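You operate a simulated robot arm through the tools that you are given. There is no shell and no other tool. Be economical: measure what you need, move in short steps, check, and stop when the job is done.

The job below is to be done with a simulated robot arm. You get a single attempt, and the scene is never put back.

## Task
Plug the floor lamp into the middle socket and switch it on.
Fine: cream plug; black strip off first, on again once the plug is home; strip and lamp stay on.

Only the result counts: the job must be done as asked and must still hold three seconds after the hand-in. Knocking over, shifting, dropping, spilling or breaking anything else fails it.

## Robot
A 7-joint arm with a two-finger parallel gripper, fixed in place. Base frame: the origin is at the foot of the arm, x ahead of it, y to its left, z up. Readings come in m, degrees, newtons and seconds.
With the tool pointing down near the work surface it reaches from about 0.32 to 0.78 m from the base axis. Its first joint turns from -166.0 to 166.0 degrees. Payload 3.91 kg.
The tool frame sits at the grasp point between the pads (the TCP): z along the fingers, y along the line on which they close. The tips reach 0.03 m beyond it. The gripper opens to 0.11 m. The fingers are 0.02 m wide and 0.01 m thick; the gripper's body (0.048 by 0.112 m) begins 0.055 m behind the TCP.
Orientation is told as [roll, pitch, yaw] about the base's x, y, z axes, in that order, counted from this pose: with the fingers straight down and closing along the base's y, the tool's x points along the base's -x, its y along +y and its z along -z.

## Interface
- The arm moves only by the tool apply_moves. Its argument "plan" is a list of rows, each a list of 3 entries, a list of its own where there are three numbers: the shift along the base's x, y, z in m, then the turn, a rotation vector about the base's x, y, z in degrees, then the opening, from 0 (shut) to 1 (fully open). In form: [[[tx, ty, tz], [ax, ay, az], fingers], ...]. A call has 1 to 8 rows; each row shifts and turns the commanded pose from where the row before left it. A row lasts 0.2 s, in which the tool goes at most 0.05 m and 8.6 degrees; a call with a longer step from one row to the next is refused whole, and so is a gripper value outside its range. A pose out of reach is approached as far as the arm can. The call stops where the force on the tool passes 40 N (or 10 N more than at its start, if that is more) or the arm is blocked; 0.2 s more then pass. Each finger travels about 0.153 m/s and halts on what it meets, pressing with about 44 N; the grip force reading is that of the motor and also rises with nothing between the fingers. The clock runs only during rows and for 0.2 s after the last one: add rows that do not move to give the fingers time. It gives the time, the measured TCP pose, the force on the tool (base axes), the opening and the grip force at its end, in the units of the frame above (readings bear some noise).
- Cameras (640 x 400 px; columns grow to the right, rows downward): "scene" is fixed at [0.0513, 0.652, 1.3448]; the picture's right is [-0.41, -0.91, 0.00], its down [-0.68, 0.30, -0.67] and it looks along [0.61, -0.27, -0.74] (base axes); focal length 315 px, centre (320, 200). "wrist" rides on the gripper at [0.077, 0.007, -0.114] in the tool frame; the picture's right is [-0.09, 1.00, 0.00], its down [-0.80, -0.07, -0.60] and it looks along [-0.59, -0.05, 0.80] (tool axes); focal length 270 px, centre (320, 200). There is no depth. A picture from a camera that has moved, and an enlarged one, comes with that camera's place and axes in the base frame and with its lens.
- snapshot(camera): a new picture of that camera. It takes no simulated time.
- move_column(by): slides the trunk up (or, below 0, down) by that many m; the arm rides with it, the base frame stays. It gives what a move gives, with no picture.
- enlarge(camera, box): a new picture of the part [left, top, right, bottom] of that camera's present view, enlarged. It takes no simulated time.
- close_job(): hands the job in; it is judged then, once.

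Work in short steps. Places have to be worked out from the pictures, the camera data and where the tool is seen: move nearer, look again, correct. Check each grasp and each placing, and mend what went wrong. You have 120 turns and 76 pictures in all, those below and enlarged ones among them. Open the gripper and draw the arm clear of the work before you hand the job in, unless the task says otherwise; then end with one line.

The tools are called by a JSON object that holds its "op" and its "data". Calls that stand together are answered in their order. apply_moves: Moves the arm, as the interface text tells. Its arguments: {"type":"object","properties":{"plan":{"type":"array","items":{"type":"array"}}},"required":["plan"]} The other tools are called the same way: move_column (by) slides the trunk up or down; snapshot (camera) takes a picture; enlarge (camera, box) takes an enlarged picture of a part of a camera's view; close_job () hands the job in.

At the start:

```text
time: 0.0
eef_pos: [0.4441, 0.3185, 0.916]
ee_rot: [-0.1, 0.0, 0.0]
wrist_force: [0.0, 0.3, 0.2]
width: 0.1098
gripper_force: 0.1
trunk travel left (down, up): [-0.425, 0.185]
```

scene: 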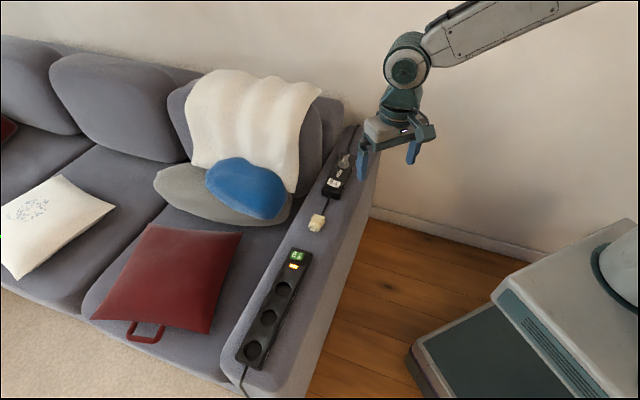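
wrist: 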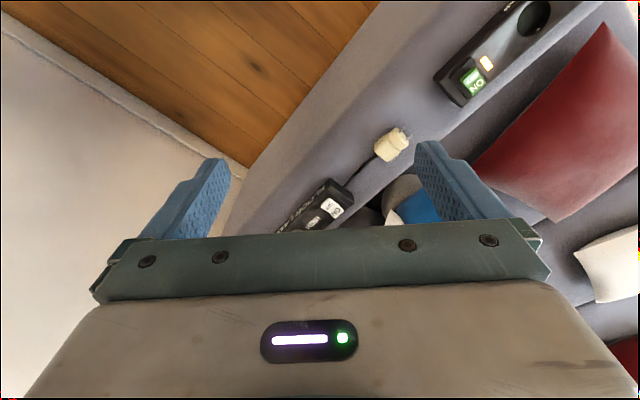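

I start by enlarging the strip, plug and black box in both views to see what they are.

{"op": "enlarge", "data": {"camera": "scene", "box": [220, 230, 340, 400]}}

{"op": "enlarge", "data": {"camera": "scene", "box": [290, 140, 380, 240]}}

{"op": "enlarge", "data": {"camera": "wrist", "box": [260, 100, 440, 240]}}

```text
2.35 times, centred on (280, 315) of scene
camera zoom: at [0.0513, 0.652, 1.3448], right [-0.41, -0.91, 0.0], down [-0.68, 0.3, -0.67], along [0.61, -0.27, -0.74], focal length 741 px, centre (414, -71)
```

zoom: 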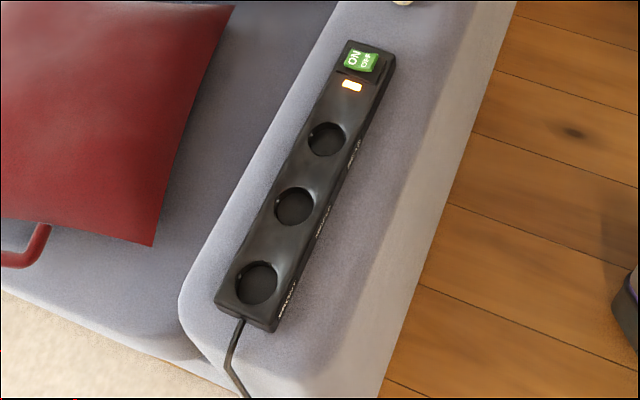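

```text
4.00 times, centred on (335, 190) of scene
camera zoom: at [0.0513, 0.652, 1.3448], right [-0.41, -0.91, 0.0], down [-0.68, 0.3, -0.67], along [0.61, -0.27, -0.74], focal length 1259 px, centre (260, 240)
```

zoom: 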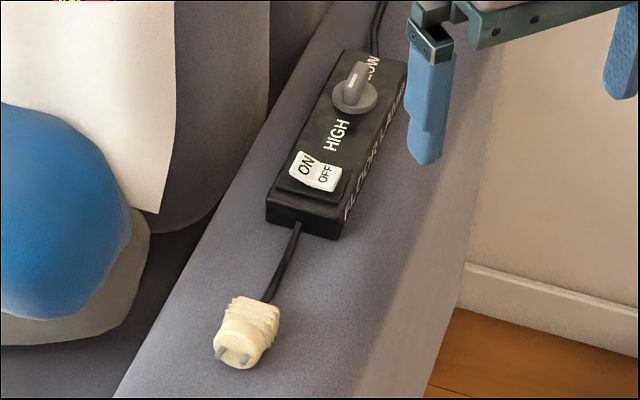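

```text
2.86 times, centred on (350, 170) of wrist
camera zoom: at [0.3672, 0.3247, 1.0306], right [0.09, 1.0, 0.0], down [0.8, -0.07, 0.6], along [0.59, -0.05, -0.8], focal length 772 px, centre (234, 286)
```

zoom: 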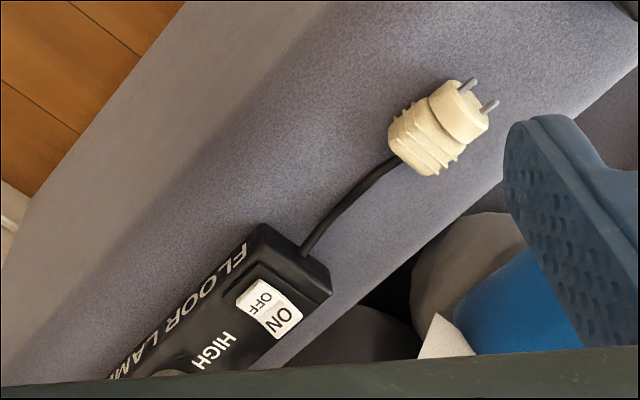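

The strip's rocker is lit ON. The cream plug lies with its pins toward the strip, along about (-0.7, 0.7), and the lamp's own box has an ON/OFF rocker. I move above the sockets with yaw -45 to look closely.

{"op": "apply_moves", "data": {"plan": [[[-0.0055, 0.035, -0.0125], [0, 0, -5.625], 1], [[-0.0055, 0.035, -0.0125], [0, 0, -5.625], 1], [[-0.0055, 0.035, -0.0125], [0, 0, -5.625], 1], [[-0.0055, 0.035, -0.0125], [0, 0, -5.625], 1], [[-0.0055, 0.035, -0.0125], [0, 0, -5.625], 1], [[-0.0055, 0.035, -0.0125], [0, 0, -5.625], 1], [[-0.0055, 0.035, -0.0125], [0, 0, -5.625], 0.5], [[-0.0055, 0.035, -0.0125], [0, 0, -5.625], 0.5]]}}

{"op": "snapshot", "data": {"camera": "wrist"}}

```text
time: 1.8
eef_pos: [0.4016, 0.5986, 0.8157]
ee_rot: [0.0, -0.1, -45.0]
wrist_force: [0.6, 0.5, 0.4]
width: 0.0552
gripper_force: 0.0
trunk travel left (down, up): [-0.425, 0.185]
```

```text
70 pictures are left
camera wrist: at [0.351, 0.6568, 0.9304], right [0.77, 0.64, 0.0], down [0.52, -0.62, 0.6], along [0.38, -0.46, -0.8], focal length 270 px, centre (320, 200)
```

wrist: 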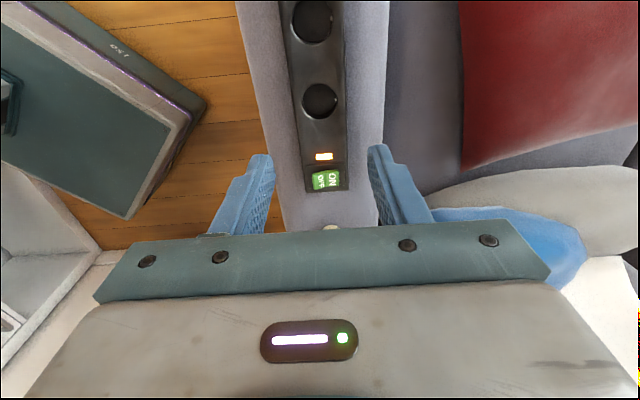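

The strip is in view; I enlarge the switch and sockets.

{"op": "enlarge", "data": {"camera": "wrist", "box": [270, 130, 382, 200]}}

{"op": "enlarge", "data": {"camera": "wrist", "box": [240, 0, 400, 100]}}

```text
5.71 times, centred on (326, 165) of wrist
camera zoom: at [0.351, 0.6568, 0.9304], right [0.77, 0.64, 0.0], down [0.52, -0.62, 0.6], along [0.38, -0.46, -0.8], focal length 1544 px, centre (286, 400)
```

zoom: 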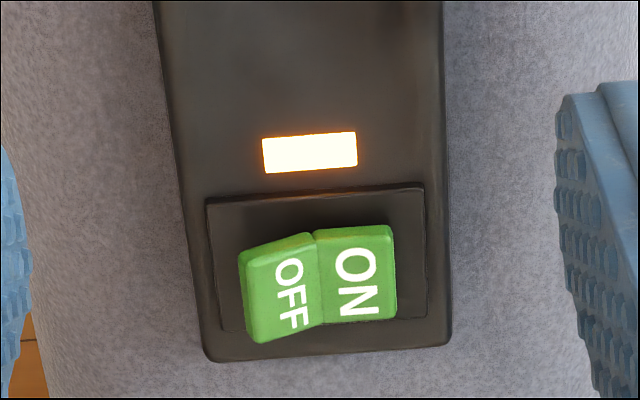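

```text
4.00 times, centred on (320, 50) of wrist
camera zoom: at [0.351, 0.6568, 0.9304], right [0.77, 0.64, 0.0], down [0.52, -0.62, 0.6], along [0.38, -0.46, -0.8], focal length 1081 px, centre (320, 800)
```

zoom: 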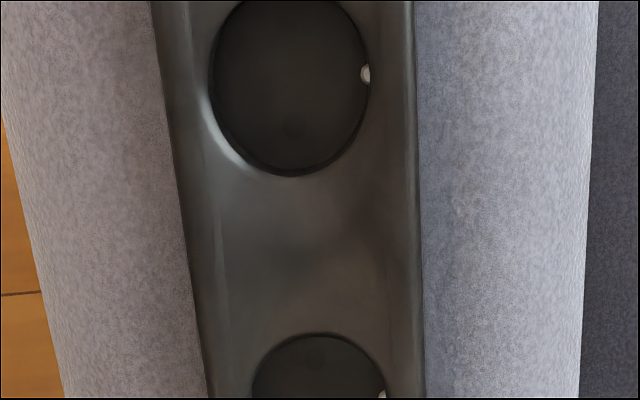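

The OFF half (robot side) stands proud, so that's what I'll press. I look closer at the middle socket for the orientation of its holes.

{"op": "enlarge", "data": {"camera": "wrist", "box": [284, 0, 348, 40]}}

{"op": "enlarge", "data": {"camera": "wrist", "box": [288, 80, 352, 120]}}

```text
10.00 times, centred on (316, 20) of wrist
camera zoom: at [0.351, 0.6568, 0.9304], right [0.77, 0.64, 0.0], down [0.52, -0.62, 0.6], along [0.38, -0.46, -0.8], focal length 2703 px, centre (360, 2000)
```

zoom: 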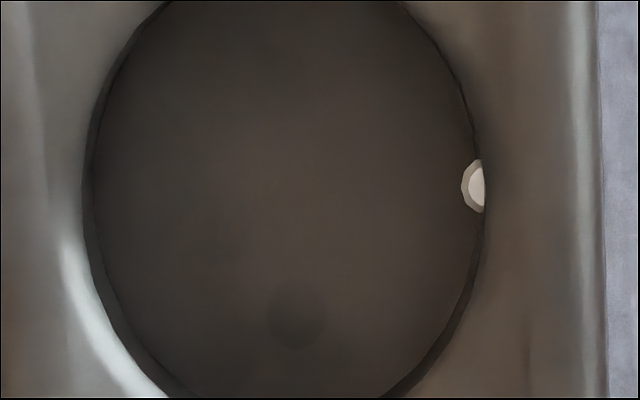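

```text
10.00 times, centred on (320, 100) of wrist
camera zoom: at [0.351, 0.6568, 0.9304], right [0.77, 0.64, 0.0], down [0.52, -0.62, 0.6], along [0.38, -0.46, -0.8], focal length 2703 px, centre (320, 1200)
```

zoom: 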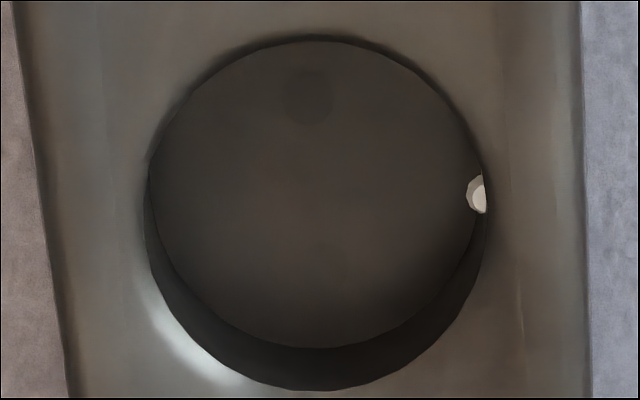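

The middle socket is at about (0.355, 0.642), and its pin holes run along the strip, so the plug will need a quarter turn as well. First the strip: I close the fingers and hover over the OFF half at about (0.462, 0.511).

{"op": "apply_moves", "data": {"plan": [[[0.0151, -0.0219, -0.025], [0, 0, 0], 0], [[0.0151, -0.0219, -0.025], [0, 0, 0], 0], [[0.0151, -0.0219, -0.025], [0, 0, 0], 0], [[0.0151, -0.0219, -0.025], [0, 0, 0], 0], [[0, 0, 0], [0, 0, 0], 0]]}}

{"op": "enlarge", "data": {"camera": "wrist", "box": [220, 80, 412, 200]}}

{"op": "enlarge", "data": {"camera": "scene", "box": [240, 215, 360, 290]}}

```text
time: 3.0
eef_pos: [0.4606, 0.5124, 0.7195]
ee_rot: [0.0, 0.0, -44.9]
wrist_force: [0.0, 0.1, -0.3]
width: 0.0
gripper_force: 38.0
trunk travel left (down, up): [-0.425, 0.185]
```

```text
3.33 times, centred on (316, 140) of wrist
camera zoom: at [0.4096, 0.5706, 0.8337], right [0.77, 0.64, 0.0], down [0.52, -0.62, 0.6], along [0.38, -0.46, -0.8], focal length 901 px, centre (333, 400)
```

zoom: 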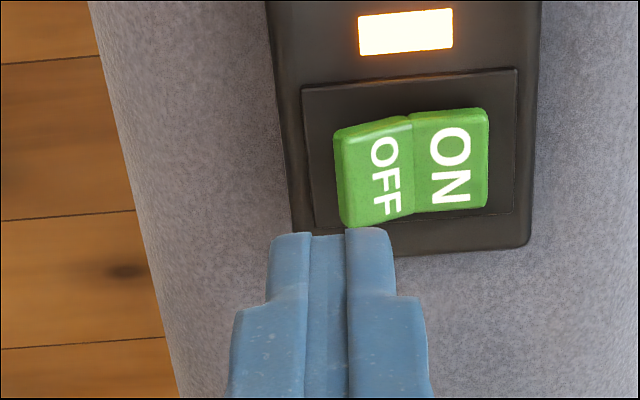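

```text
5.33 times, centred on (300, 252) of scene
camera zoom: at [0.0513, 0.652, 1.3448], right [-0.41, -0.91, 0.0], down [-0.68, 0.3, -0.67], along [0.61, -0.27, -0.74], focal length 1679 px, centre (427, -80)
```

zoom: 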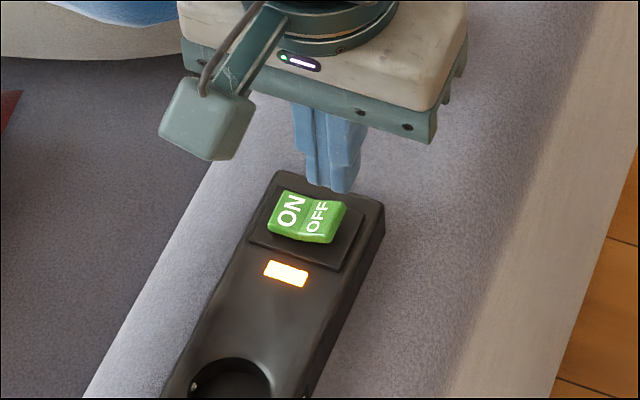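

The tip lines up with the outer half of OFF, with its top near z 0.65. I press straight down in small steps.

{"op": "apply_moves", "data": {"plan": [[[0.001, 0.001, -0.02], [0, 0, 0], 0], [[0, 0, -0.012], [0, 0, 0], 0], [[0, 0, -0.004], [0, 0, 0], 0], [[0, 0, -0.003], [0, 0, 0], 0], [[0, 0, -0.003], [0, 0, 0], 0], [[0, 0, -0.002], [0, 0, 0], 0]]}}

{"op": "enlarge", "data": {"camera": "scene", "box": [240, 215, 360, 290]}}

```text
time: 4.4
eef_pos: [0.4614, 0.5119, 0.6727]
ee_rot: [0.0, -0.1, -44.9]
wrist_force: [-0.4, -2.6, 6.0]
width: 0.0
gripper_force: 37.9
trunk travel left (down, up): [-0.425, 0.185]
```

```text
5.33 times, centred on (300, 252) of scene
camera zoom: at [0.0513, 0.652, 1.3448], right [-0.41, -0.91, 0.0], down [-0.68, 0.3, -0.67], along [0.61, -0.27, -0.74], focal length 1679 px, centre (427, -80)
```

zoom: 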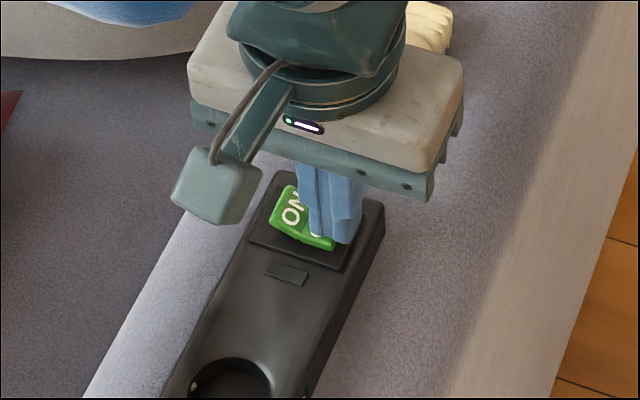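

The indicator light is off. I lift straight up and go above the plug for a closer look, opening the fingers.

{"op": "apply_moves", "data": {"plan": [[[0, 0, 0.045], [0, 0, 0], 0], [[0, 0, 0.045], [0, 0, 0], 0], [[0, 0, 0.04], [0, 0, 0], 0], [[0.0372, -0.0273, 0], [0, 0, 0], 0.3], [[0.0372, -0.0273, 0], [0, 0, 0], 0.7], [[0.0372, -0.0273, 0], [0, 0, 0], 0.7]]}}

{"op": "snapshot", "data": {"camera": "wrist"}}

{"op": "enlarge", "data": {"camera": "scene", "box": [240, 215, 360, 290]}}

```text
time: 5.8
eef_pos: [0.5723, 0.4285, 0.8001]
ee_rot: [0.0, 0.0, -45.0]
wrist_force: [-0.4, -0.9, -0.8]
width: 0.0771
gripper_force: 0.0
trunk travel left (down, up): [-0.425, 0.185]
```

```text
62 pictures are left
camera wrist: at [0.5226, 0.4875, 0.9151], right [0.77, 0.64, 0.0], down [0.52, -0.62, 0.6], along [0.38, -0.46, -0.8], focal length 270 px, centre (320, 200)
```

wrist: 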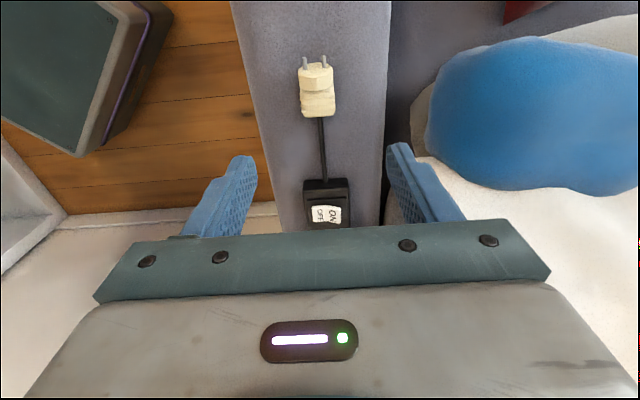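

```text
5.33 times, centred on (300, 252) of scene
camera zoom: at [0.0513, 0.652, 1.3448], right [-0.41, -0.91, 0.0], down [-0.68, 0.3, -0.67], along [0.61, -0.27, -0.74], focal length 1679 px, centre (427, -80)
```

zoom: 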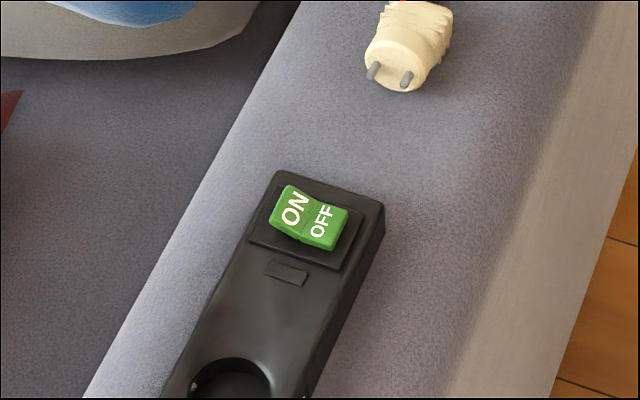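

The strip is off. Now I look closely at the plug and the lamp box.

{"op": "enlarge", "data": {"camera": "wrist", "box": [270, 45, 366, 125]}}

{"op": "enlarge", "data": {"camera": "wrist", "box": [286, 170, 366, 230]}}

```text
5.00 times, centred on (318, 85) of wrist
camera zoom: at [0.5226, 0.4875, 0.9151], right [0.77, 0.64, 0.0], down [0.52, -0.62, 0.6], along [0.38, -0.46, -0.8], focal length 1351 px, centre (330, 775)
```

zoom: 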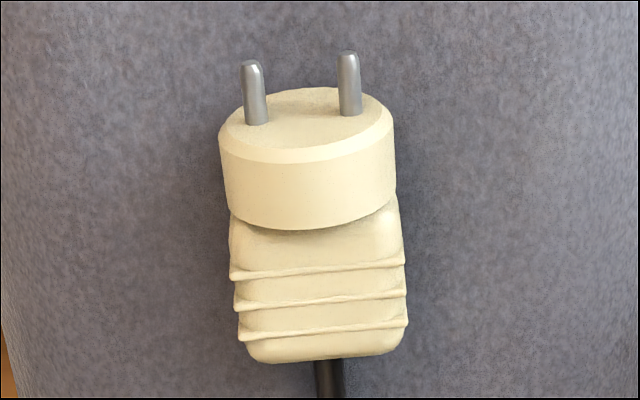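

```text
6.67 times, centred on (326, 200) of wrist
camera zoom: at [0.5226, 0.4875, 0.9151], right [0.77, 0.64, 0.0], down [0.52, -0.62, 0.6], along [0.38, -0.46, -0.8], focal length 1802 px, centre (280, 200)
```

zoom: 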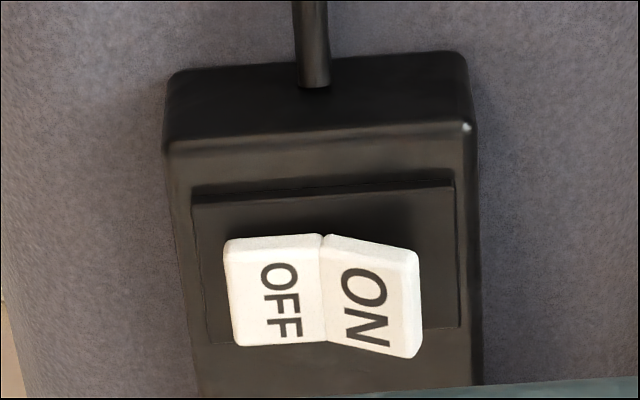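

The lamp switch is off (ON half proud). The plug's pins are 19 mm apart across the armrest, its face centre is near (0.553, 0.441, 0.612), and the ribbed body runs back to about 0.05 m. I tilt 45° about (0.7, 0.7, 0), so the fingers point down and toward the pins, hovering above the ribbed part.

{"op": "apply_moves", "data": {"plan": [[[0.003, -0.0042, -0.0167], [5.303, 5.303, 0], 0.7], [[0.003, -0.0042, -0.0167], [5.303, 5.303, 0], 0.7], [[0.003, -0.0042, -0.0167], [5.303, 5.303, 0], 0.7], [[0.003, -0.0042, -0.0167], [5.303, 5.303, 0], 0.7], [[0.003, -0.0042, -0.0167], [5.303, 5.303, 0], 0.7], [[0.003, -0.0042, -0.0167], [5.303, 5.303, 0], 0.7], [[0, 0, 0], [0, 0, 0], 0.7]]}}

{"op": "snapshot", "data": {"camera": "wrist"}}

{"op": "enlarge", "data": {"camera": "scene", "box": [260, 120, 420, 260]}}

```text
time: 7.4
eef_pos: [0.5937, 0.4055, 0.7021]
ee_rot: [0.1, 45.1, -44.7]
wrist_force: [0.0, -0.5, -0.1]
width: 0.0773
gripper_force: 0.0
trunk travel left (down, up): [-0.425, 0.185]
```

```text
58 pictures are left
camera wrist: at [0.6176, 0.3904, 0.837], right [0.75, 0.66, -0.06], down [0.65, -0.75, -0.15], along [-0.14, 0.07, -0.99], focal length 270 px, centre (320, 200)
```

wrist: 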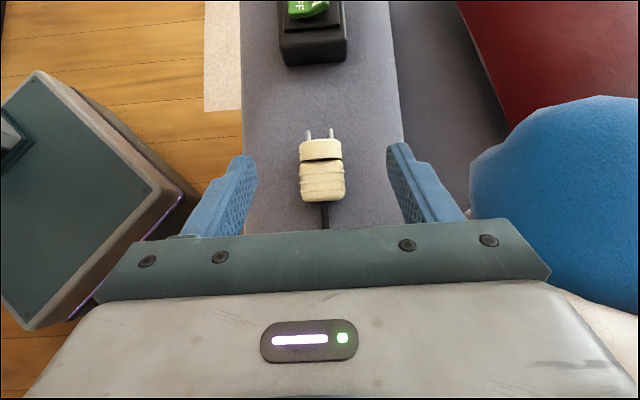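

```text
2.86 times, centred on (340, 190) of scene
camera zoom: at [0.0513, 0.652, 1.3448], right [-0.41, -0.91, 0.0], down [-0.68, 0.3, -0.67], along [0.61, -0.27, -0.74], focal length 900 px, centre (263, 229)
```

zoom: 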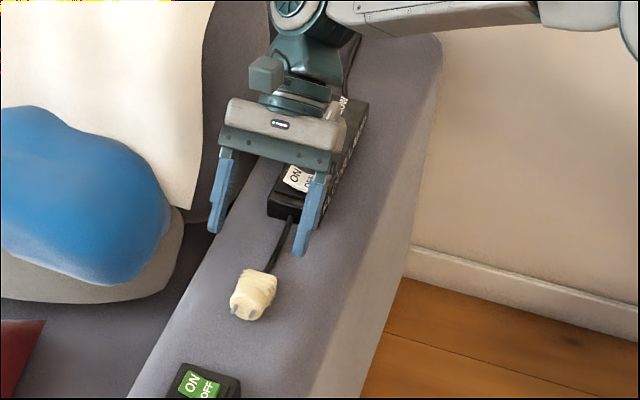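

The plug is centred between the fingers. I lower toward the grasp height in steps.

{"op": "apply_moves", "data": {"plan": [[[-0.0027, -0.001, -0.03], [0, 0, 0], 0.7], [[0, 0, -0.025], [0, 0, 0], 0.7], [[0, 0, -0.014], [0, 0, 0], 0.7], [[0, 0, -0.007], [0, 0, 0], 0.7], [[0, 0, 0], [0, 0, 0], 0.7]]}}

{"op": "snapshot", "data": {"camera": "wrist"}}

{"op": "enlarge", "data": {"camera": "scene", "box": [260, 120, 420, 260]}}

```text
time: 8.6
eef_pos: [0.5892, 0.4065, 0.627]
ee_rot: [0.3, 45.0, -44.8]
wrist_force: [0.6, -0.2, 21.1]
width: 0.0774
gripper_force: 0.2
trunk travel left (down, up): [-0.425, 0.185]
```

```text
56 pictures are left
camera wrist: at [0.6127, 0.3903, 0.7636], right [0.75, 0.66, -0.06], down [0.65, -0.75, -0.15], along [-0.14, 0.07, -0.99], focal length 270 px, centre (320, 200)
```

wrist: 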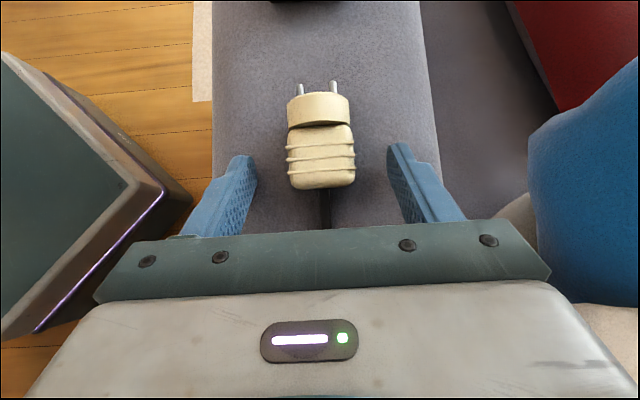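

```text
2.86 times, centred on (340, 190) of scene
camera zoom: at [0.0513, 0.652, 1.3448], right [-0.41, -0.91, 0.0], down [-0.68, 0.3, -0.67], along [0.61, -0.27, -0.74], focal length 900 px, centre (263, 229)
```

zoom: 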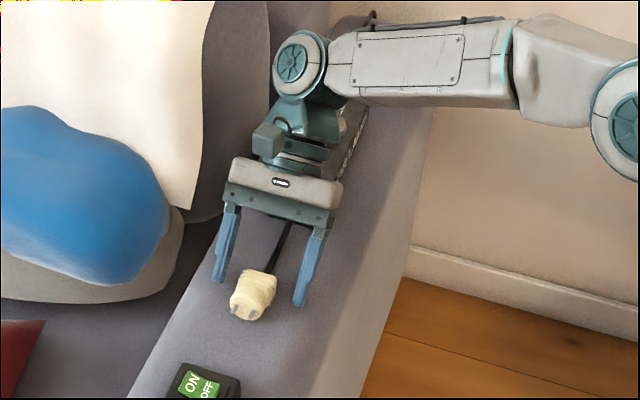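

There's 21 N upward at tip height about 0.599: a contact with the armrest or the lamp box. I rise 4 mm and check the box.

{"op": "apply_moves", "data": {"plan": [[[0, 0, 0.003], [0, 0, 0], 0.7], [[0, 0, 0.001], [0, 0, 0], 0.7]]}}

{"op": "enlarge", "data": {"camera": "scene", "box": [310, 130, 390, 200]}}

{"op": "enlarge", "data": {"camera": "wrist", "box": [200, 70, 440, 230]}}

```text
time: 9.2
eef_pos: [0.5897, 0.4065, 0.6282]
ee_rot: [0.0, 44.9, -45.0]
wrist_force: [2.0, 4.2, 6.1]
width: 0.0754
gripper_force: 0.0
trunk travel left (down, up): [-0.425, 0.185]
```

```text
5.71 times, centred on (350, 165) of scene
camera zoom: at [0.0513, 0.652, 1.3448], right [-0.41, -0.91, 0.0], down [-0.68, 0.3, -0.67], along [0.61, -0.27, -0.74], focal length 1799 px, centre (149, 400)
```

zoom: 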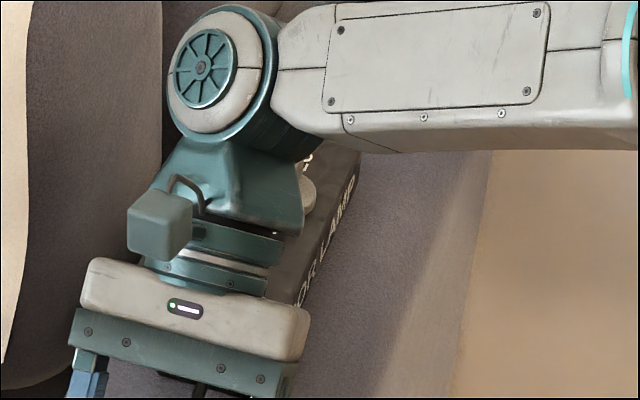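

```text
2.50 times, centred on (320, 150) of wrist
camera zoom: at [0.6122, 0.3904, 0.7636], right [0.75, 0.66, -0.06], down [0.65, -0.75, -0.14], along [-0.14, 0.07, -0.99], focal length 676 px, centre (320, 325)
```

zoom: 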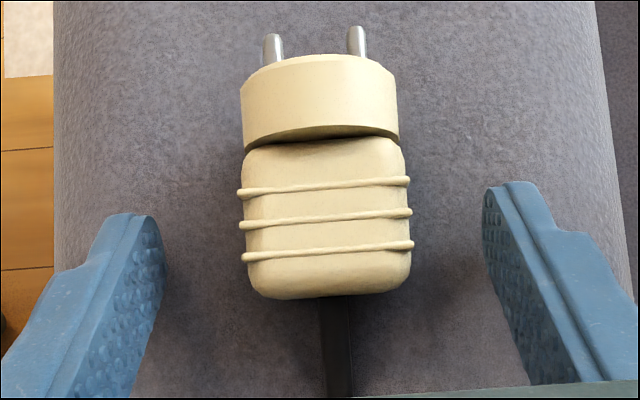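

I raise a little more to see whether the force goes away.

{"op": "apply_moves", "data": {"plan": [[[0, 0, 0.002], [0, 0, 0], 0.7], [[0, 0, 0], [0, 0, 0], 0.7]]}}

{"op": "snapshot", "data": {"camera": "scene"}}

```text
time: 9.8
eef_pos: [0.5902, 0.4051, 0.6299]
ee_rot: [0.0, 44.9, -45.0]
wrist_force: [-0.2, -0.2, 1.0]
width: 0.077
gripper_force: 0.0
trunk travel left (down, up): [-0.425, 0.185]
```

```text
52 pictures are left
```

scene: 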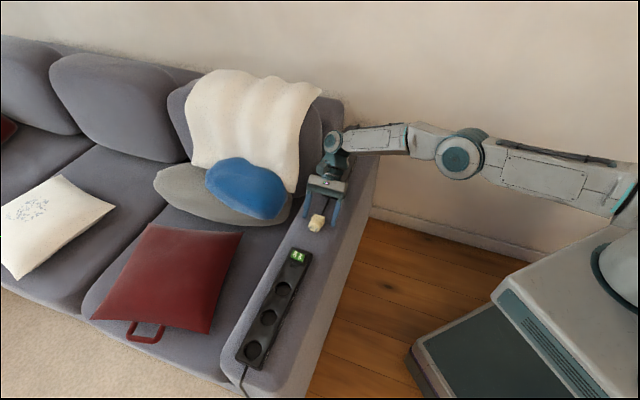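

The force is gone at z 0.630, so the fingertips had been touching the fabric. I shift 3 mm back along the plug and close.

{"op": "apply_moves", "data": {"plan": [[[0.002, -0.002, 0], [0, 0, 0], 0.7], [[0, 0, 0], [0, 0, 0], 0.4], [[0, 0, 0], [0, 0, 0], 0.0], [[0, 0, 0], [0, 0, 0], 0.0], [[0, 0, 0], [0, 0, 0], 0.0]]}}

{"op": "snapshot", "data": {"camera": "wrist"}}

```text
time: 11.0
eef_pos: [0.5921, 0.4024, 0.6315]
ee_rot: [0.2, 44.8, -44.9]
wrist_force: [0.0, -0.3, 1.0]
width: 0.0347
gripper_force: 44.0
trunk travel left (down, up): [-0.425, 0.185]
```

```text
51 pictures are left
camera wrist: at [0.6143, 0.3874, 0.7669], right [0.75, 0.66, -0.06], down [0.65, -0.75, -0.14], along [-0.14, 0.07, -0.99], focal length 270 px, centre (320, 200)
```

wrist: 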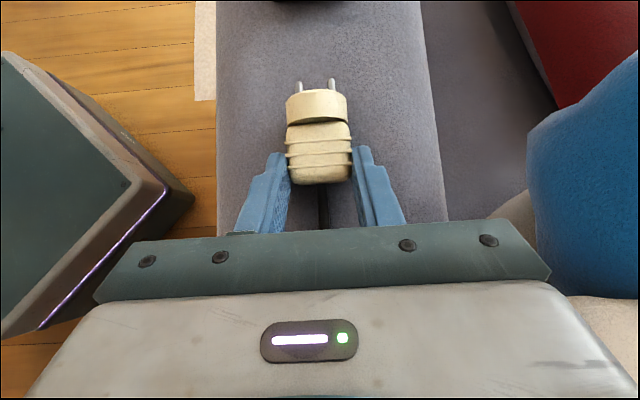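

The plug is gripped at 34.7 mm. I lift gently.

{"op": "apply_moves", "data": {"plan": [[[0, 0, 0.015], [0, 0, 0], 0], [[-0.005, 0.005, 0.03], [0, 0, 0], 0], [[-0.01, 0.01, 0.03], [0, 0, 0], 0], [[-0.01, 0.01, 0.025], [0, 0, 0], 0]]}}

{"op": "snapshot", "data": {"camera": "wrist"}}

{"op": "enlarge", "data": {"camera": "scene", "box": [260, 100, 420, 260]}}

```text
time: 12.0
eef_pos: [0.5681, 0.4259, 0.7328]
ee_rot: [0.1, 44.8, -45.0]
wrist_force: [-0.4, 0.6, -0.3]
width: 0.0001
gripper_force: 37.9
trunk travel left (down, up): [-0.425, 0.185]
```

```text
50 pictures are left
camera wrist: at [0.5903, 0.4115, 0.8683], right [0.75, 0.66, -0.06], down [0.65, -0.75, -0.14], along [-0.14, 0.07, -0.99], focal length 270 px, centre (320, 200)
```

wrist: 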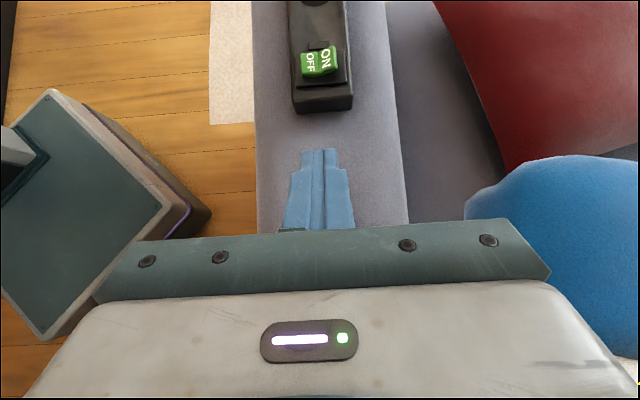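

```text
2.50 times, centred on (340, 180) of scene
camera zoom: at [0.0513, 0.652, 1.3448], right [-0.41, -0.91, 0.0], down [-0.68, 0.3, -0.67], along [0.61, -0.27, -0.74], focal length 787 px, centre (270, 250)
```

zoom: 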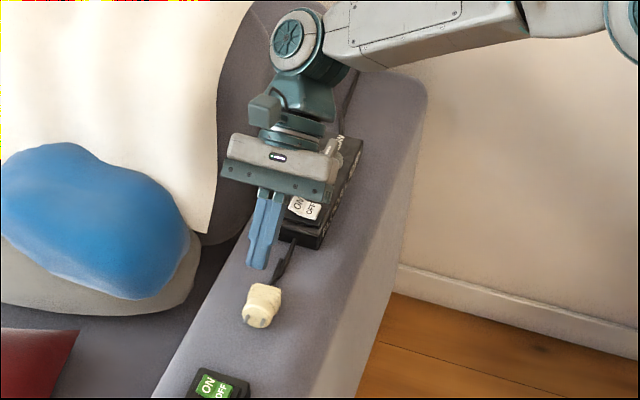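

The plug slipped out. I look at the plug, cord and box to see why.

{"op": "enlarge", "data": {"camera": "scene", "box": [295, 150, 375, 240]}}

{"op": "apply_moves", "data": {"plan": [[[0, 0, 0.04], [-5.303, -5.303, 0], 0.0], [[0, 0, 0.02], [-5.303, -5.303, 0], 0.0], [[0, 0, 0.02], [-5.303, -5.303, 0], 0.3], [[0, 0, 0], [-5.303, -5.303, 0], 0.7], [[0, 0, 0], [-5.303, -5.303, 0], 0.7], [[0, 0, 0], [-5.303, -5.303, 0], 0.7]]}}

{"op": "snapshot", "data": {"camera": "wrist"}}

```text
4.44 times, centred on (335, 195) of scene
camera zoom: at [0.0513, 0.652, 1.3448], right [-0.41, -0.91, 0.0], down [-0.68, 0.3, -0.67], along [0.61, -0.27, -0.74], focal length 1399 px, centre (253, 222)
```

zoom: 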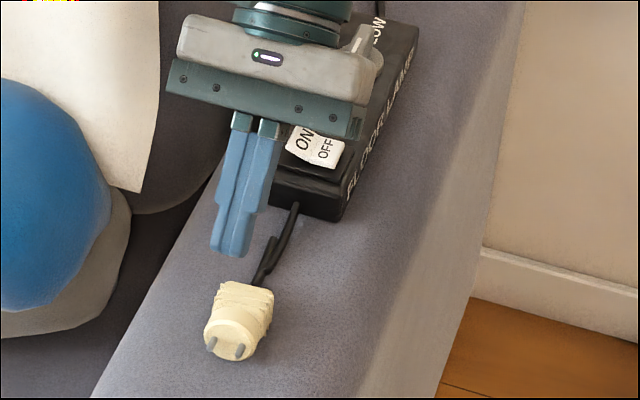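

```text
time: 13.4
eef_pos: [0.5673, 0.4269, 0.8121]
ee_rot: [0.0, -0.2, -44.9]
wrist_force: [0.5, 1.0, -0.1]
width: 0.077
gripper_force: 0.1
trunk travel left (down, up): [-0.425, 0.185]
```

```text
47 pictures are left
camera wrist: at [0.5165, 0.4852, 0.9263], right [0.77, 0.64, 0.0], down [0.52, -0.61, 0.6], along [0.38, -0.46, -0.8], focal length 270 px, centre (320, 200)
```

wrist: 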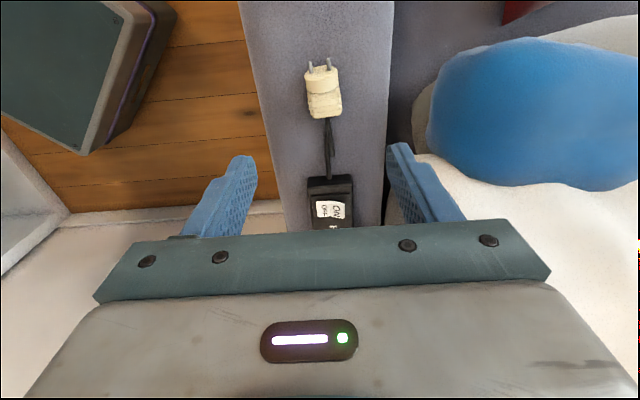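

I enlarge the plug and cord area for the new plug pose.

{"op": "enlarge", "data": {"camera": "wrist", "box": [270, 50, 382, 130]}}

{"op": "enlarge", "data": {"camera": "wrist", "box": [290, 110, 370, 230]}}

```text
5.00 times, centred on (326, 90) of wrist
camera zoom: at [0.5165, 0.4852, 0.9263], right [0.77, 0.64, 0.0], down [0.52, -0.61, 0.6], along [0.38, -0.46, -0.8], focal length 1351 px, centre (290, 750)
```

zoom: 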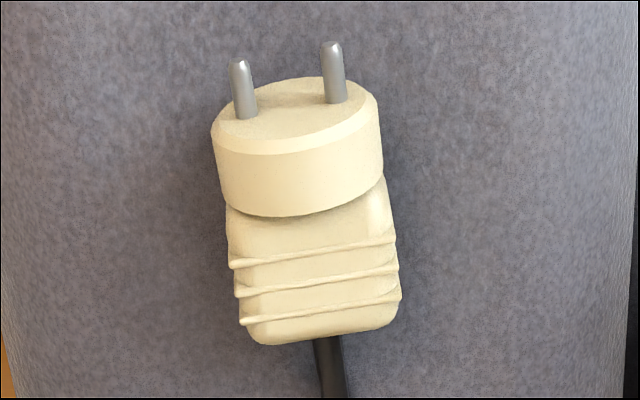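

```text
3.33 times, centred on (330, 170) of wrist
camera zoom: at [0.5165, 0.4852, 0.9263], right [0.77, 0.64, 0.0], down [0.52, -0.61, 0.6], along [0.38, -0.46, -0.8], focal length 901 px, centre (287, 300)
```

zoom: 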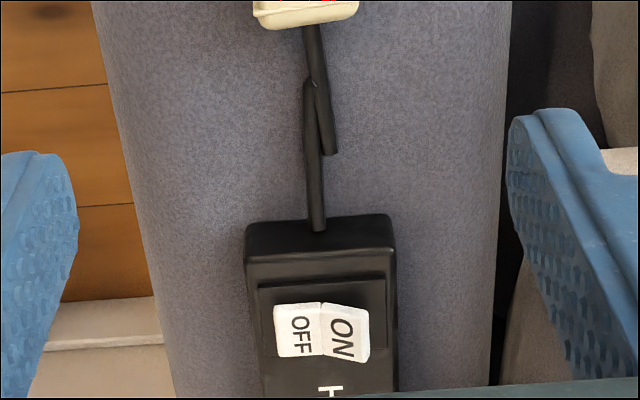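

The cord is just a free stub, so it won't hold the plug back; the grip was simply too shallow. The plug has yawed about +4° and its face centre is now near (0.555, 0.436). I retry with a 30° tilt and yaw -40.7, hovering first.

{"op": "apply_moves", "data": {"plan": [[[0.0044, -0.0042, -0.025], [0, 0, 4.3], 0.7], [[0.0044, -0.0042, -0.025], [4.89, 5.69, 0], 0.7], [[0.0044, -0.0042, -0.025], [4.89, 5.69, 0], 0.7], [[0.0044, -0.0042, -0.025], [4.89, 5.69, 0], 0.7], [[0.0045, -0.004, -0.022], [4.89, 5.69, 0], 0.7], [[0, 0, 0], [0, 0, 0], 0.7]]}}

{"op": "snapshot", "data": {"camera": "wrist"}}

```text
time: 14.8
eef_pos: [0.5875, 0.4063, 0.6911]
ee_rot: [0.0, 30.0, -40.6]
wrist_force: [1.0, 0.3, 0.0]
width: 0.0769
gripper_force: 0.1
trunk travel left (down, up): [-0.425, 0.185]
```

```text
44 pictures are left
camera wrist: at [0.585, 0.4175, 0.8283], right [0.71, 0.71, -0.04], down [0.71, -0.7, 0.11], along [0.05, -0.11, -0.99], focal length 270 px, centre (320, 200)
```

wrist: 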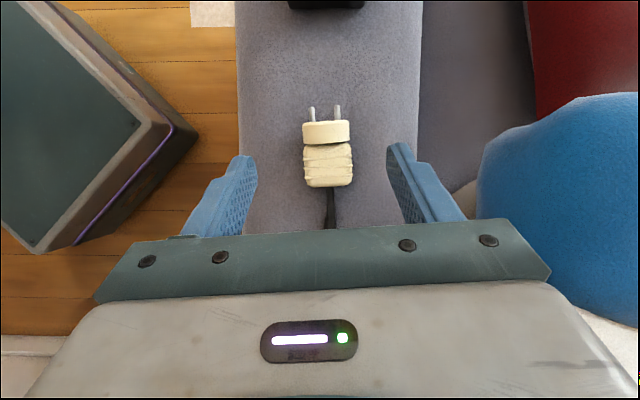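

The plug is between the fingers. I descend to z 0.631 with a small correction, feeling for contact.

{"op": "apply_moves", "data": {"plan": [[[0.0025, 0.0017, -0.03], [0, 0, 0], 0.7], [[0, 0, -0.02], [0, 0, 0], 0.7], [[0, 0, -0.008], [0, 0, 0], 0.7], [[0, 0, -0.002], [0, 0, 0], 0.7], [[0, 0, 0], [0, 0, 0], 0.7]]}}

{"op": "enlarge", "data": {"camera": "wrist", "box": [200, 70, 440, 230]}}

```text
time: 16.0
eef_pos: [0.5909, 0.4076, 0.6301]
ee_rot: [-0.1, 29.9, -40.6]
wrist_force: [-0.4, 0.9, -0.2]
width: 0.0771
gripper_force: 0.0
trunk travel left (down, up): [-0.425, 0.185]
```

```text
2.50 times, centred on (320, 150) of wrist
camera zoom: at [0.5875, 0.4182, 0.7687], right [0.71, 0.71, -0.04], down [0.71, -0.7, 0.12], along [0.05, -0.11, -0.99], focal length 676 px, centre (320, 325)
```

zoom: 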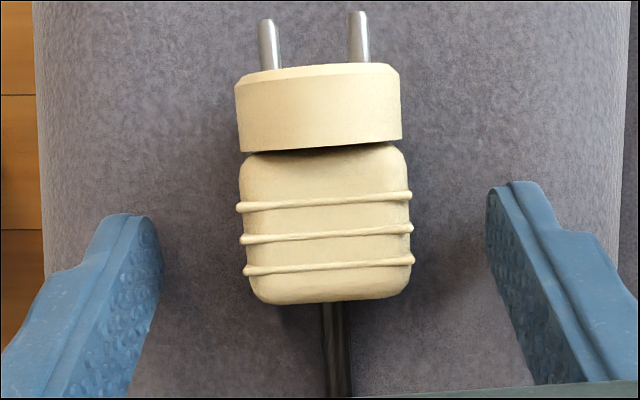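

No contact yet at z 0.630, so I go 3 mm lower and then close.

{"op": "apply_moves", "data": {"plan": [[[-0.0005, 0, -0.002], [0, 0, 0], 0.7], [[0, 0, -0.0015], [0, 0, 0], 0.7], [[0, 0, 0], [0, 0, 0], 0.4], [[0, 0, 0], [0, 0, 0], 0], [[0, 0, 0], [0, 0, 0], 0], [[0, 0, 0], [0, 0, 0], 0]]}}

{"op": "enlarge", "data": {"camera": "wrist", "box": [200, 70, 440, 230]}}

```text
time: 17.4
eef_pos: [0.59, 0.4068, 0.6309]
ee_rot: [0.5, 30.0, -40.4]
wrist_force: [4.9, -7.6, 31.9]
width: 0.0349
gripper_force: 43.9
trunk travel left (down, up): [-0.425, 0.185]
```

```text
2.50 times, centred on (320, 150) of wrist
camera zoom: at [0.5869, 0.4162, 0.7685], right [0.71, 0.71, -0.04], down [0.7, -0.7, 0.12], along [0.06, -0.11, -0.99], focal length 676 px, centre (320, 325)
```

zoom: 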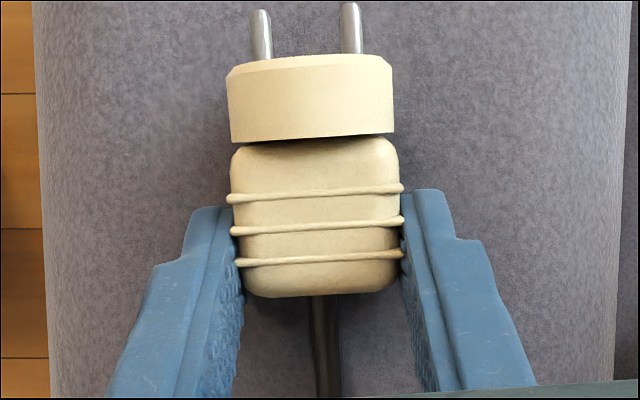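

Gripped at 34.9 mm, with the tips pressed on the fabric. I lift very slowly and check the width.

{"op": "apply_moves", "data": {"plan": [[[0, 0, 0.002], [0, 0, 0], 0], [[0, 0, 0.002], [0, 0, 0], 0], [[0, 0, 0.002], [0, 0, 0], 0], [[0, 0, 0.003], [0, 0, 0], 0], [[0, 0, 0.003], [0, 0, 0], 0], [[0, 0, 0.003], [0, 0, 0], 0]]}}

{"op": "enlarge", "data": {"camera": "wrist", "box": [200, 70, 440, 230]}}

```text
time: 18.8
eef_pos: [0.5898, 0.4068, 0.6415]
ee_rot: [0.0, 30.0, -40.8]
wrist_force: [-0.6, -0.2, 0.0]
width: 0.035
gripper_force: 43.5
trunk travel left (down, up): [-0.425, 0.185]
```

```text
2.50 times, centred on (320, 150) of wrist
camera zoom: at [0.5869, 0.4173, 0.7788], right [0.71, 0.71, -0.04], down [0.71, -0.7, 0.11], along [0.05, -0.11, -0.99], focal length 676 px, centre (320, 325)
```

zoom: 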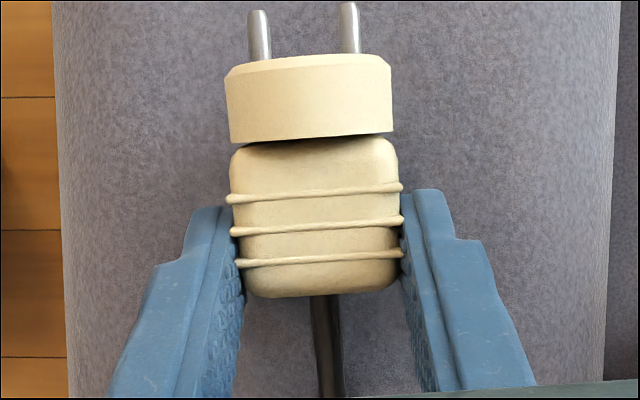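

The plug is rising with the hand. I lift on to about z 0.80.

{"op": "apply_moves", "data": {"plan": [[[0, 0, 0.008], [0, 0, 0], 0], [[0, 0, 0.015], [0, 0, 0], 0], [[0, 0, 0.025], [0, 0, 0], 0], [[0, 0, 0.025], [0, 0, 0], 0], [[0, 0, 0.025], [0, 0, 0], 0], [[0, 0, 0.025], [0, 0, 0], 0], [[0, 0, 0.02], [0, 0, 0], 0], [[0, 0, 0.01], [0, 0, 0], 0]]}}

{"op": "enlarge", "data": {"camera": "wrist", "box": [200, 70, 440, 230]}}

```text
time: 20.6
eef_pos: [0.5894, 0.4075, 0.7974]
ee_rot: [0.0, 30.0, -40.6]
wrist_force: [0.2, 0.0, -1.2]
width: 0.0346
gripper_force: 43.5
trunk travel left (down, up): [-0.425, 0.185]
```

```text
2.50 times, centred on (320, 150) of wrist
camera zoom: at [0.5864, 0.418, 0.9335], right [0.71, 0.71, -0.04], down [0.71, -0.7, 0.12], along [0.05, -0.11, -0.99], focal length 676 px, centre (320, 325)
```

zoom: 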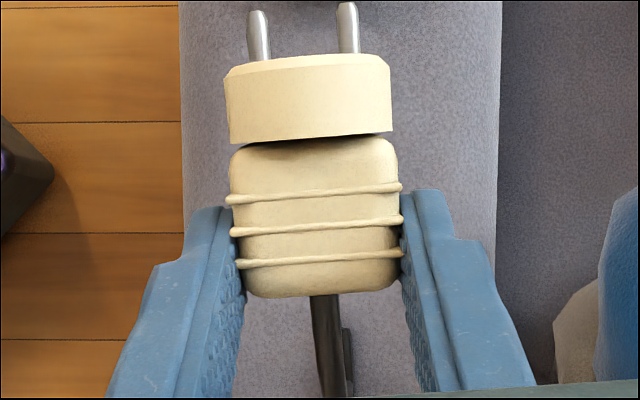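

The plug is held firmly. Now I reorient it in the air (untilt, yaw +85.6°, tilt 60° toward the sofa side) so the pins point down, while travelling toward the middle socket at height.

{"op": "apply_moves", "data": {"plan": [[[-0.0112, 0.0101, 0.005], [-4.88, -5.69, 0], 0], [[-0.0112, 0.0101, 0.005], [-4.88, -5.69, 0], 0], [[-0.0112, 0.0101, 0.005], [-4.88, -5.69, 0], 0], [[-0.0112, 0.0101, 0.005], [-4.88, -5.69, 0], 0], [[-0.0112, 0.0101, 0], [0, 0, 8.56], 0], [[-0.0112, 0.0101, 0], [0, 0, 8.56], 0], [[-0.0112, 0.0101, 0], [0, 0, 8.56], 0], [[-0.0112, 0.0101, 0], [0, 0, 8.56], 0]]}}

{"op": "apply_moves", "data": {"plan": [[[-0.0112, 0.0101, 0], [0, 0, 8.56], 0], [[-0.0112, 0.0101, 0], [0, 0, 8.56], 0], [[-0.0112, 0.0101, 0], [0, 0, 8.56], 0], [[-0.0112, 0.0101, 0], [0, 0, 8.56], 0], [[-0.0112, 0.0101, 0], [0, 0, 8.56], 0], [[-0.0112, 0.0101, 0], [0, 0, 8.56], 0], [[-0.0112, 0.0101, 0], [5.303, -5.303, 0], 0], [[-0.0112, 0.0101, 0], [5.303, -5.303, 0], 0]]}}

{"op": "apply_moves", "data": {"plan": [[[-0.0112, 0.0101, 0], [5.303, -5.303, 0], 0], [[-0.0112, 0.0101, 0], [5.303, -5.303, 0], 0], [[-0.0112, 0.0101, 0], [5.303, -5.303, 0], 0], [[-0.0112, 0.0101, 0], [5.303, -5.303, 0], 0], [[-0.0112, 0.0101, 0], [5.303, -5.303, 0], 0], [[-0.0112, 0.0101, 0], [5.303, -5.303, 0], 0], [[0, 0, 0], [0, 0, 0], 0]]}}

{"op": "snapshot", "data": {"camera": "scene"}}

{"op": "snapshot", "data": {"camera": "wrist"}}

```text
time: 22.4
eef_pos: [0.5, 0.4897, 0.8155]
ee_rot: [0.0, 0.0, -6.3]
wrist_force: [0.3, -0.1, -1.2]
width: 0.0349
gripper_force: 43.9
trunk travel left (down, up): [-0.425, 0.185]
```

```text
time: 24.2
eef_pos: [0.4116, 0.5697, 0.8151]
ee_rot: [0.0, -15.0, 45.1]
wrist_force: [1.2, 0.7, -0.3]
width: 0.0347
gripper_force: 43.7
trunk travel left (down, up): [-0.425, 0.185]
```

```text
time: 25.8
eef_pos: [0.3447, 0.6324, 0.8171]
ee_rot: [0.0, -60.1, 44.9]
wrist_force: [-0.1, 0.1, -1.1]
width: 0.0344
gripper_force: 44.4
trunk travel left (down, up): [-0.425, 0.185]
```

```text
39 pictures are left
```

scene: 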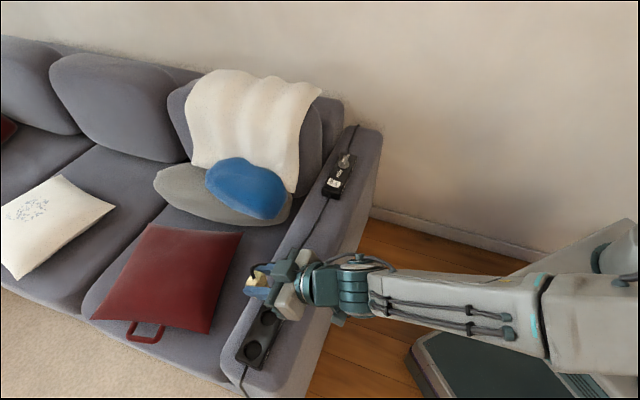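

```text
38 pictures are left
camera wrist: at [0.242, 0.5385, 0.8066], right [-0.67, 0.74, 0.08], down [-0.03, -0.13, 0.99], along [0.74, 0.66, 0.11], focal length 270 px, centre (320, 200)
```

wrist: 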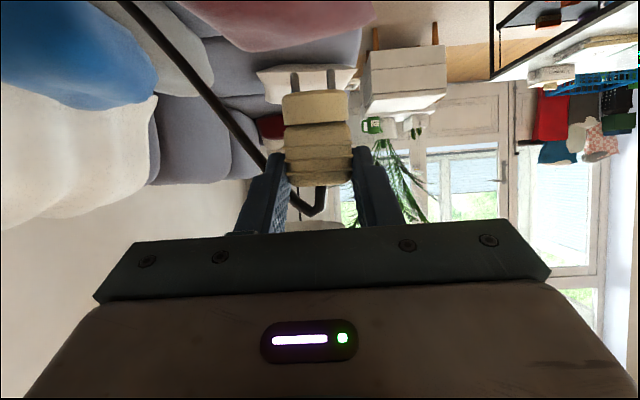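

The pins now point down. I enlarge both views to check that the plug is vertical and where the pins are.

{"op": "enlarge", "data": {"camera": "wrist", "box": [250, 50, 390, 220]}}

{"op": "enlarge", "data": {"camera": "scene", "box": [220, 240, 330, 370]}}

```text
2.35 times, centred on (320, 135) of wrist
camera zoom: at [0.242, 0.5385, 0.8066], right [-0.67, 0.74, 0.08], down [-0.03, -0.13, 0.99], along [0.74, 0.66, 0.11], focal length 636 px, centre (320, 353)
```

zoom: 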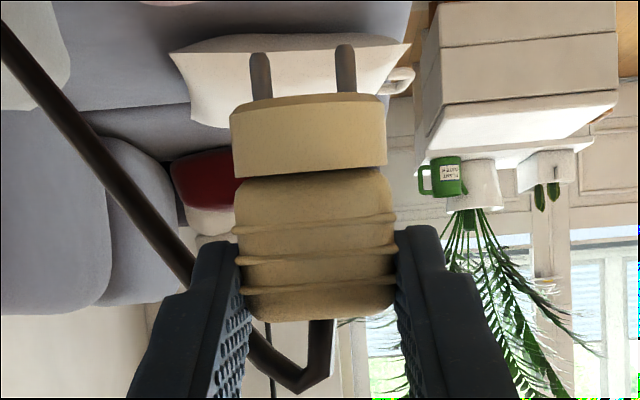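

```text
3.08 times, centred on (275, 305) of scene
camera zoom: at [0.0513, 0.652, 1.3448], right [-0.41, -0.91, 0.0], down [-0.68, 0.3, -0.67], along [0.61, -0.27, -0.74], focal length 969 px, centre (458, -123)
```

zoom: 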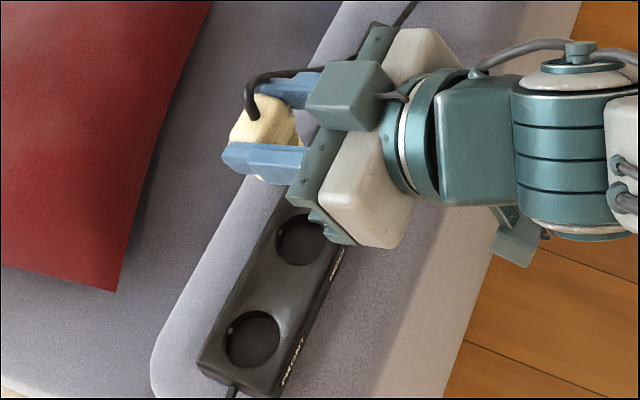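

The flange rims show the pins leaning about 8° toward the camera (the plug lay nose-up on its flange). I correct by tilting 8° more about the strip axis and re-examine.

{"op": "apply_moves", "data": {"plan": [[[0, 0, 0], [5.657, -5.657, 0], 0], [[0, 0, 0], [0, 0, 0], 0]]}}

{"op": "enlarge", "data": {"camera": "wrist", "box": [266, 60, 378, 130]}}

```text
time: 26.4
eef_pos: [0.3442, 0.6317, 0.8157]
ee_rot: [0.2, -68.0, 45.0]
wrist_force: [-0.2, 0.3, 0.0]
width: 0.0348
gripper_force: 43.7
trunk travel left (down, up): [-0.425, 0.185]
```

```text
5.71 times, centred on (322, 95) of wrist
camera zoom: at [0.2437, 0.5404, 0.7872], right [-0.68, 0.73, 0.08], down [-0.13, -0.23, 0.97], along [0.72, 0.65, 0.25], focal length 1544 px, centre (309, 800)
```

zoom: 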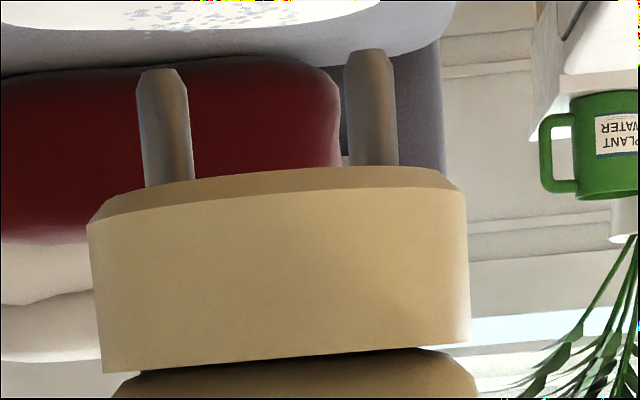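

The rims suggest about 3° of tilt remains, so I add that. I estimate the socket at (0.356, 0.642), so I bring the plug over it with the pins about 15 mm above the strip.

{"op": "apply_moves", "data": {"plan": [[[-0.002, -0.0031, 0], [2.12, -2.12, 0], 0], [[0, 0, -0.035], [0, 0, 0], 0], [[0, 0, -0.035], [0, 0, 0], 0], [[0, 0, -0.025], [0, 0, 0], 0], [[0, 0, -0.01], [0, 0, 0], 0], [[0, 0, 0], [0, 0, 0], 0]]}}

{"op": "snapshot", "data": {"camera": "wrist"}}

{"op": "enlarge", "data": {"camera": "scene", "box": [230, 270, 310, 350]}}

```text
time: 27.8
eef_pos: [0.3425, 0.6299, 0.7099]
ee_rot: [0.2, -71.0, 44.9]
wrist_force: [0.8, 0.4, -0.8]
width: 0.0346
gripper_force: 43.7
trunk travel left (down, up): [-0.425, 0.185]
```

```text
34 pictures are left
camera wrist: at [0.2431, 0.5383, 0.6736], right [-0.68, 0.72, 0.08], down [-0.16, -0.26, 0.95], along [0.71, 0.64, 0.3], focal length 270 px, centre (320, 200)
```

wrist: 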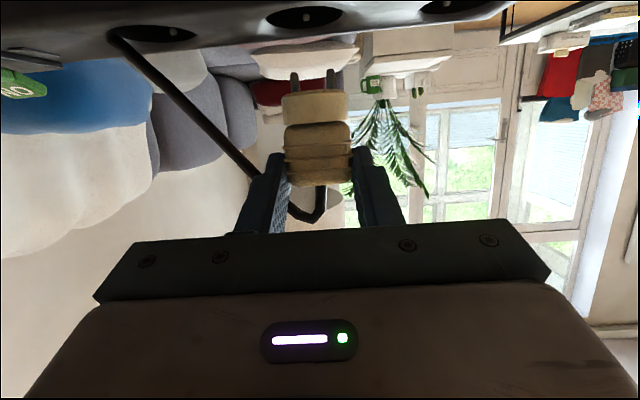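

```text
5.00 times, centred on (270, 310) of scene
camera zoom: at [0.0513, 0.652, 1.3448], right [-0.41, -0.91, 0.0], down [-0.68, 0.3, -0.67], along [0.61, -0.27, -0.74], focal length 1574 px, centre (570, -350)
```

zoom: 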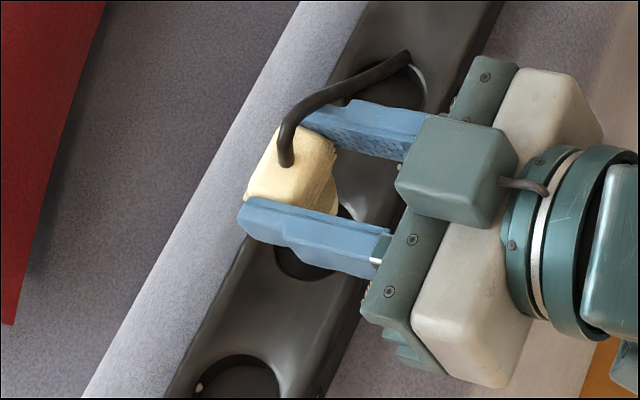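

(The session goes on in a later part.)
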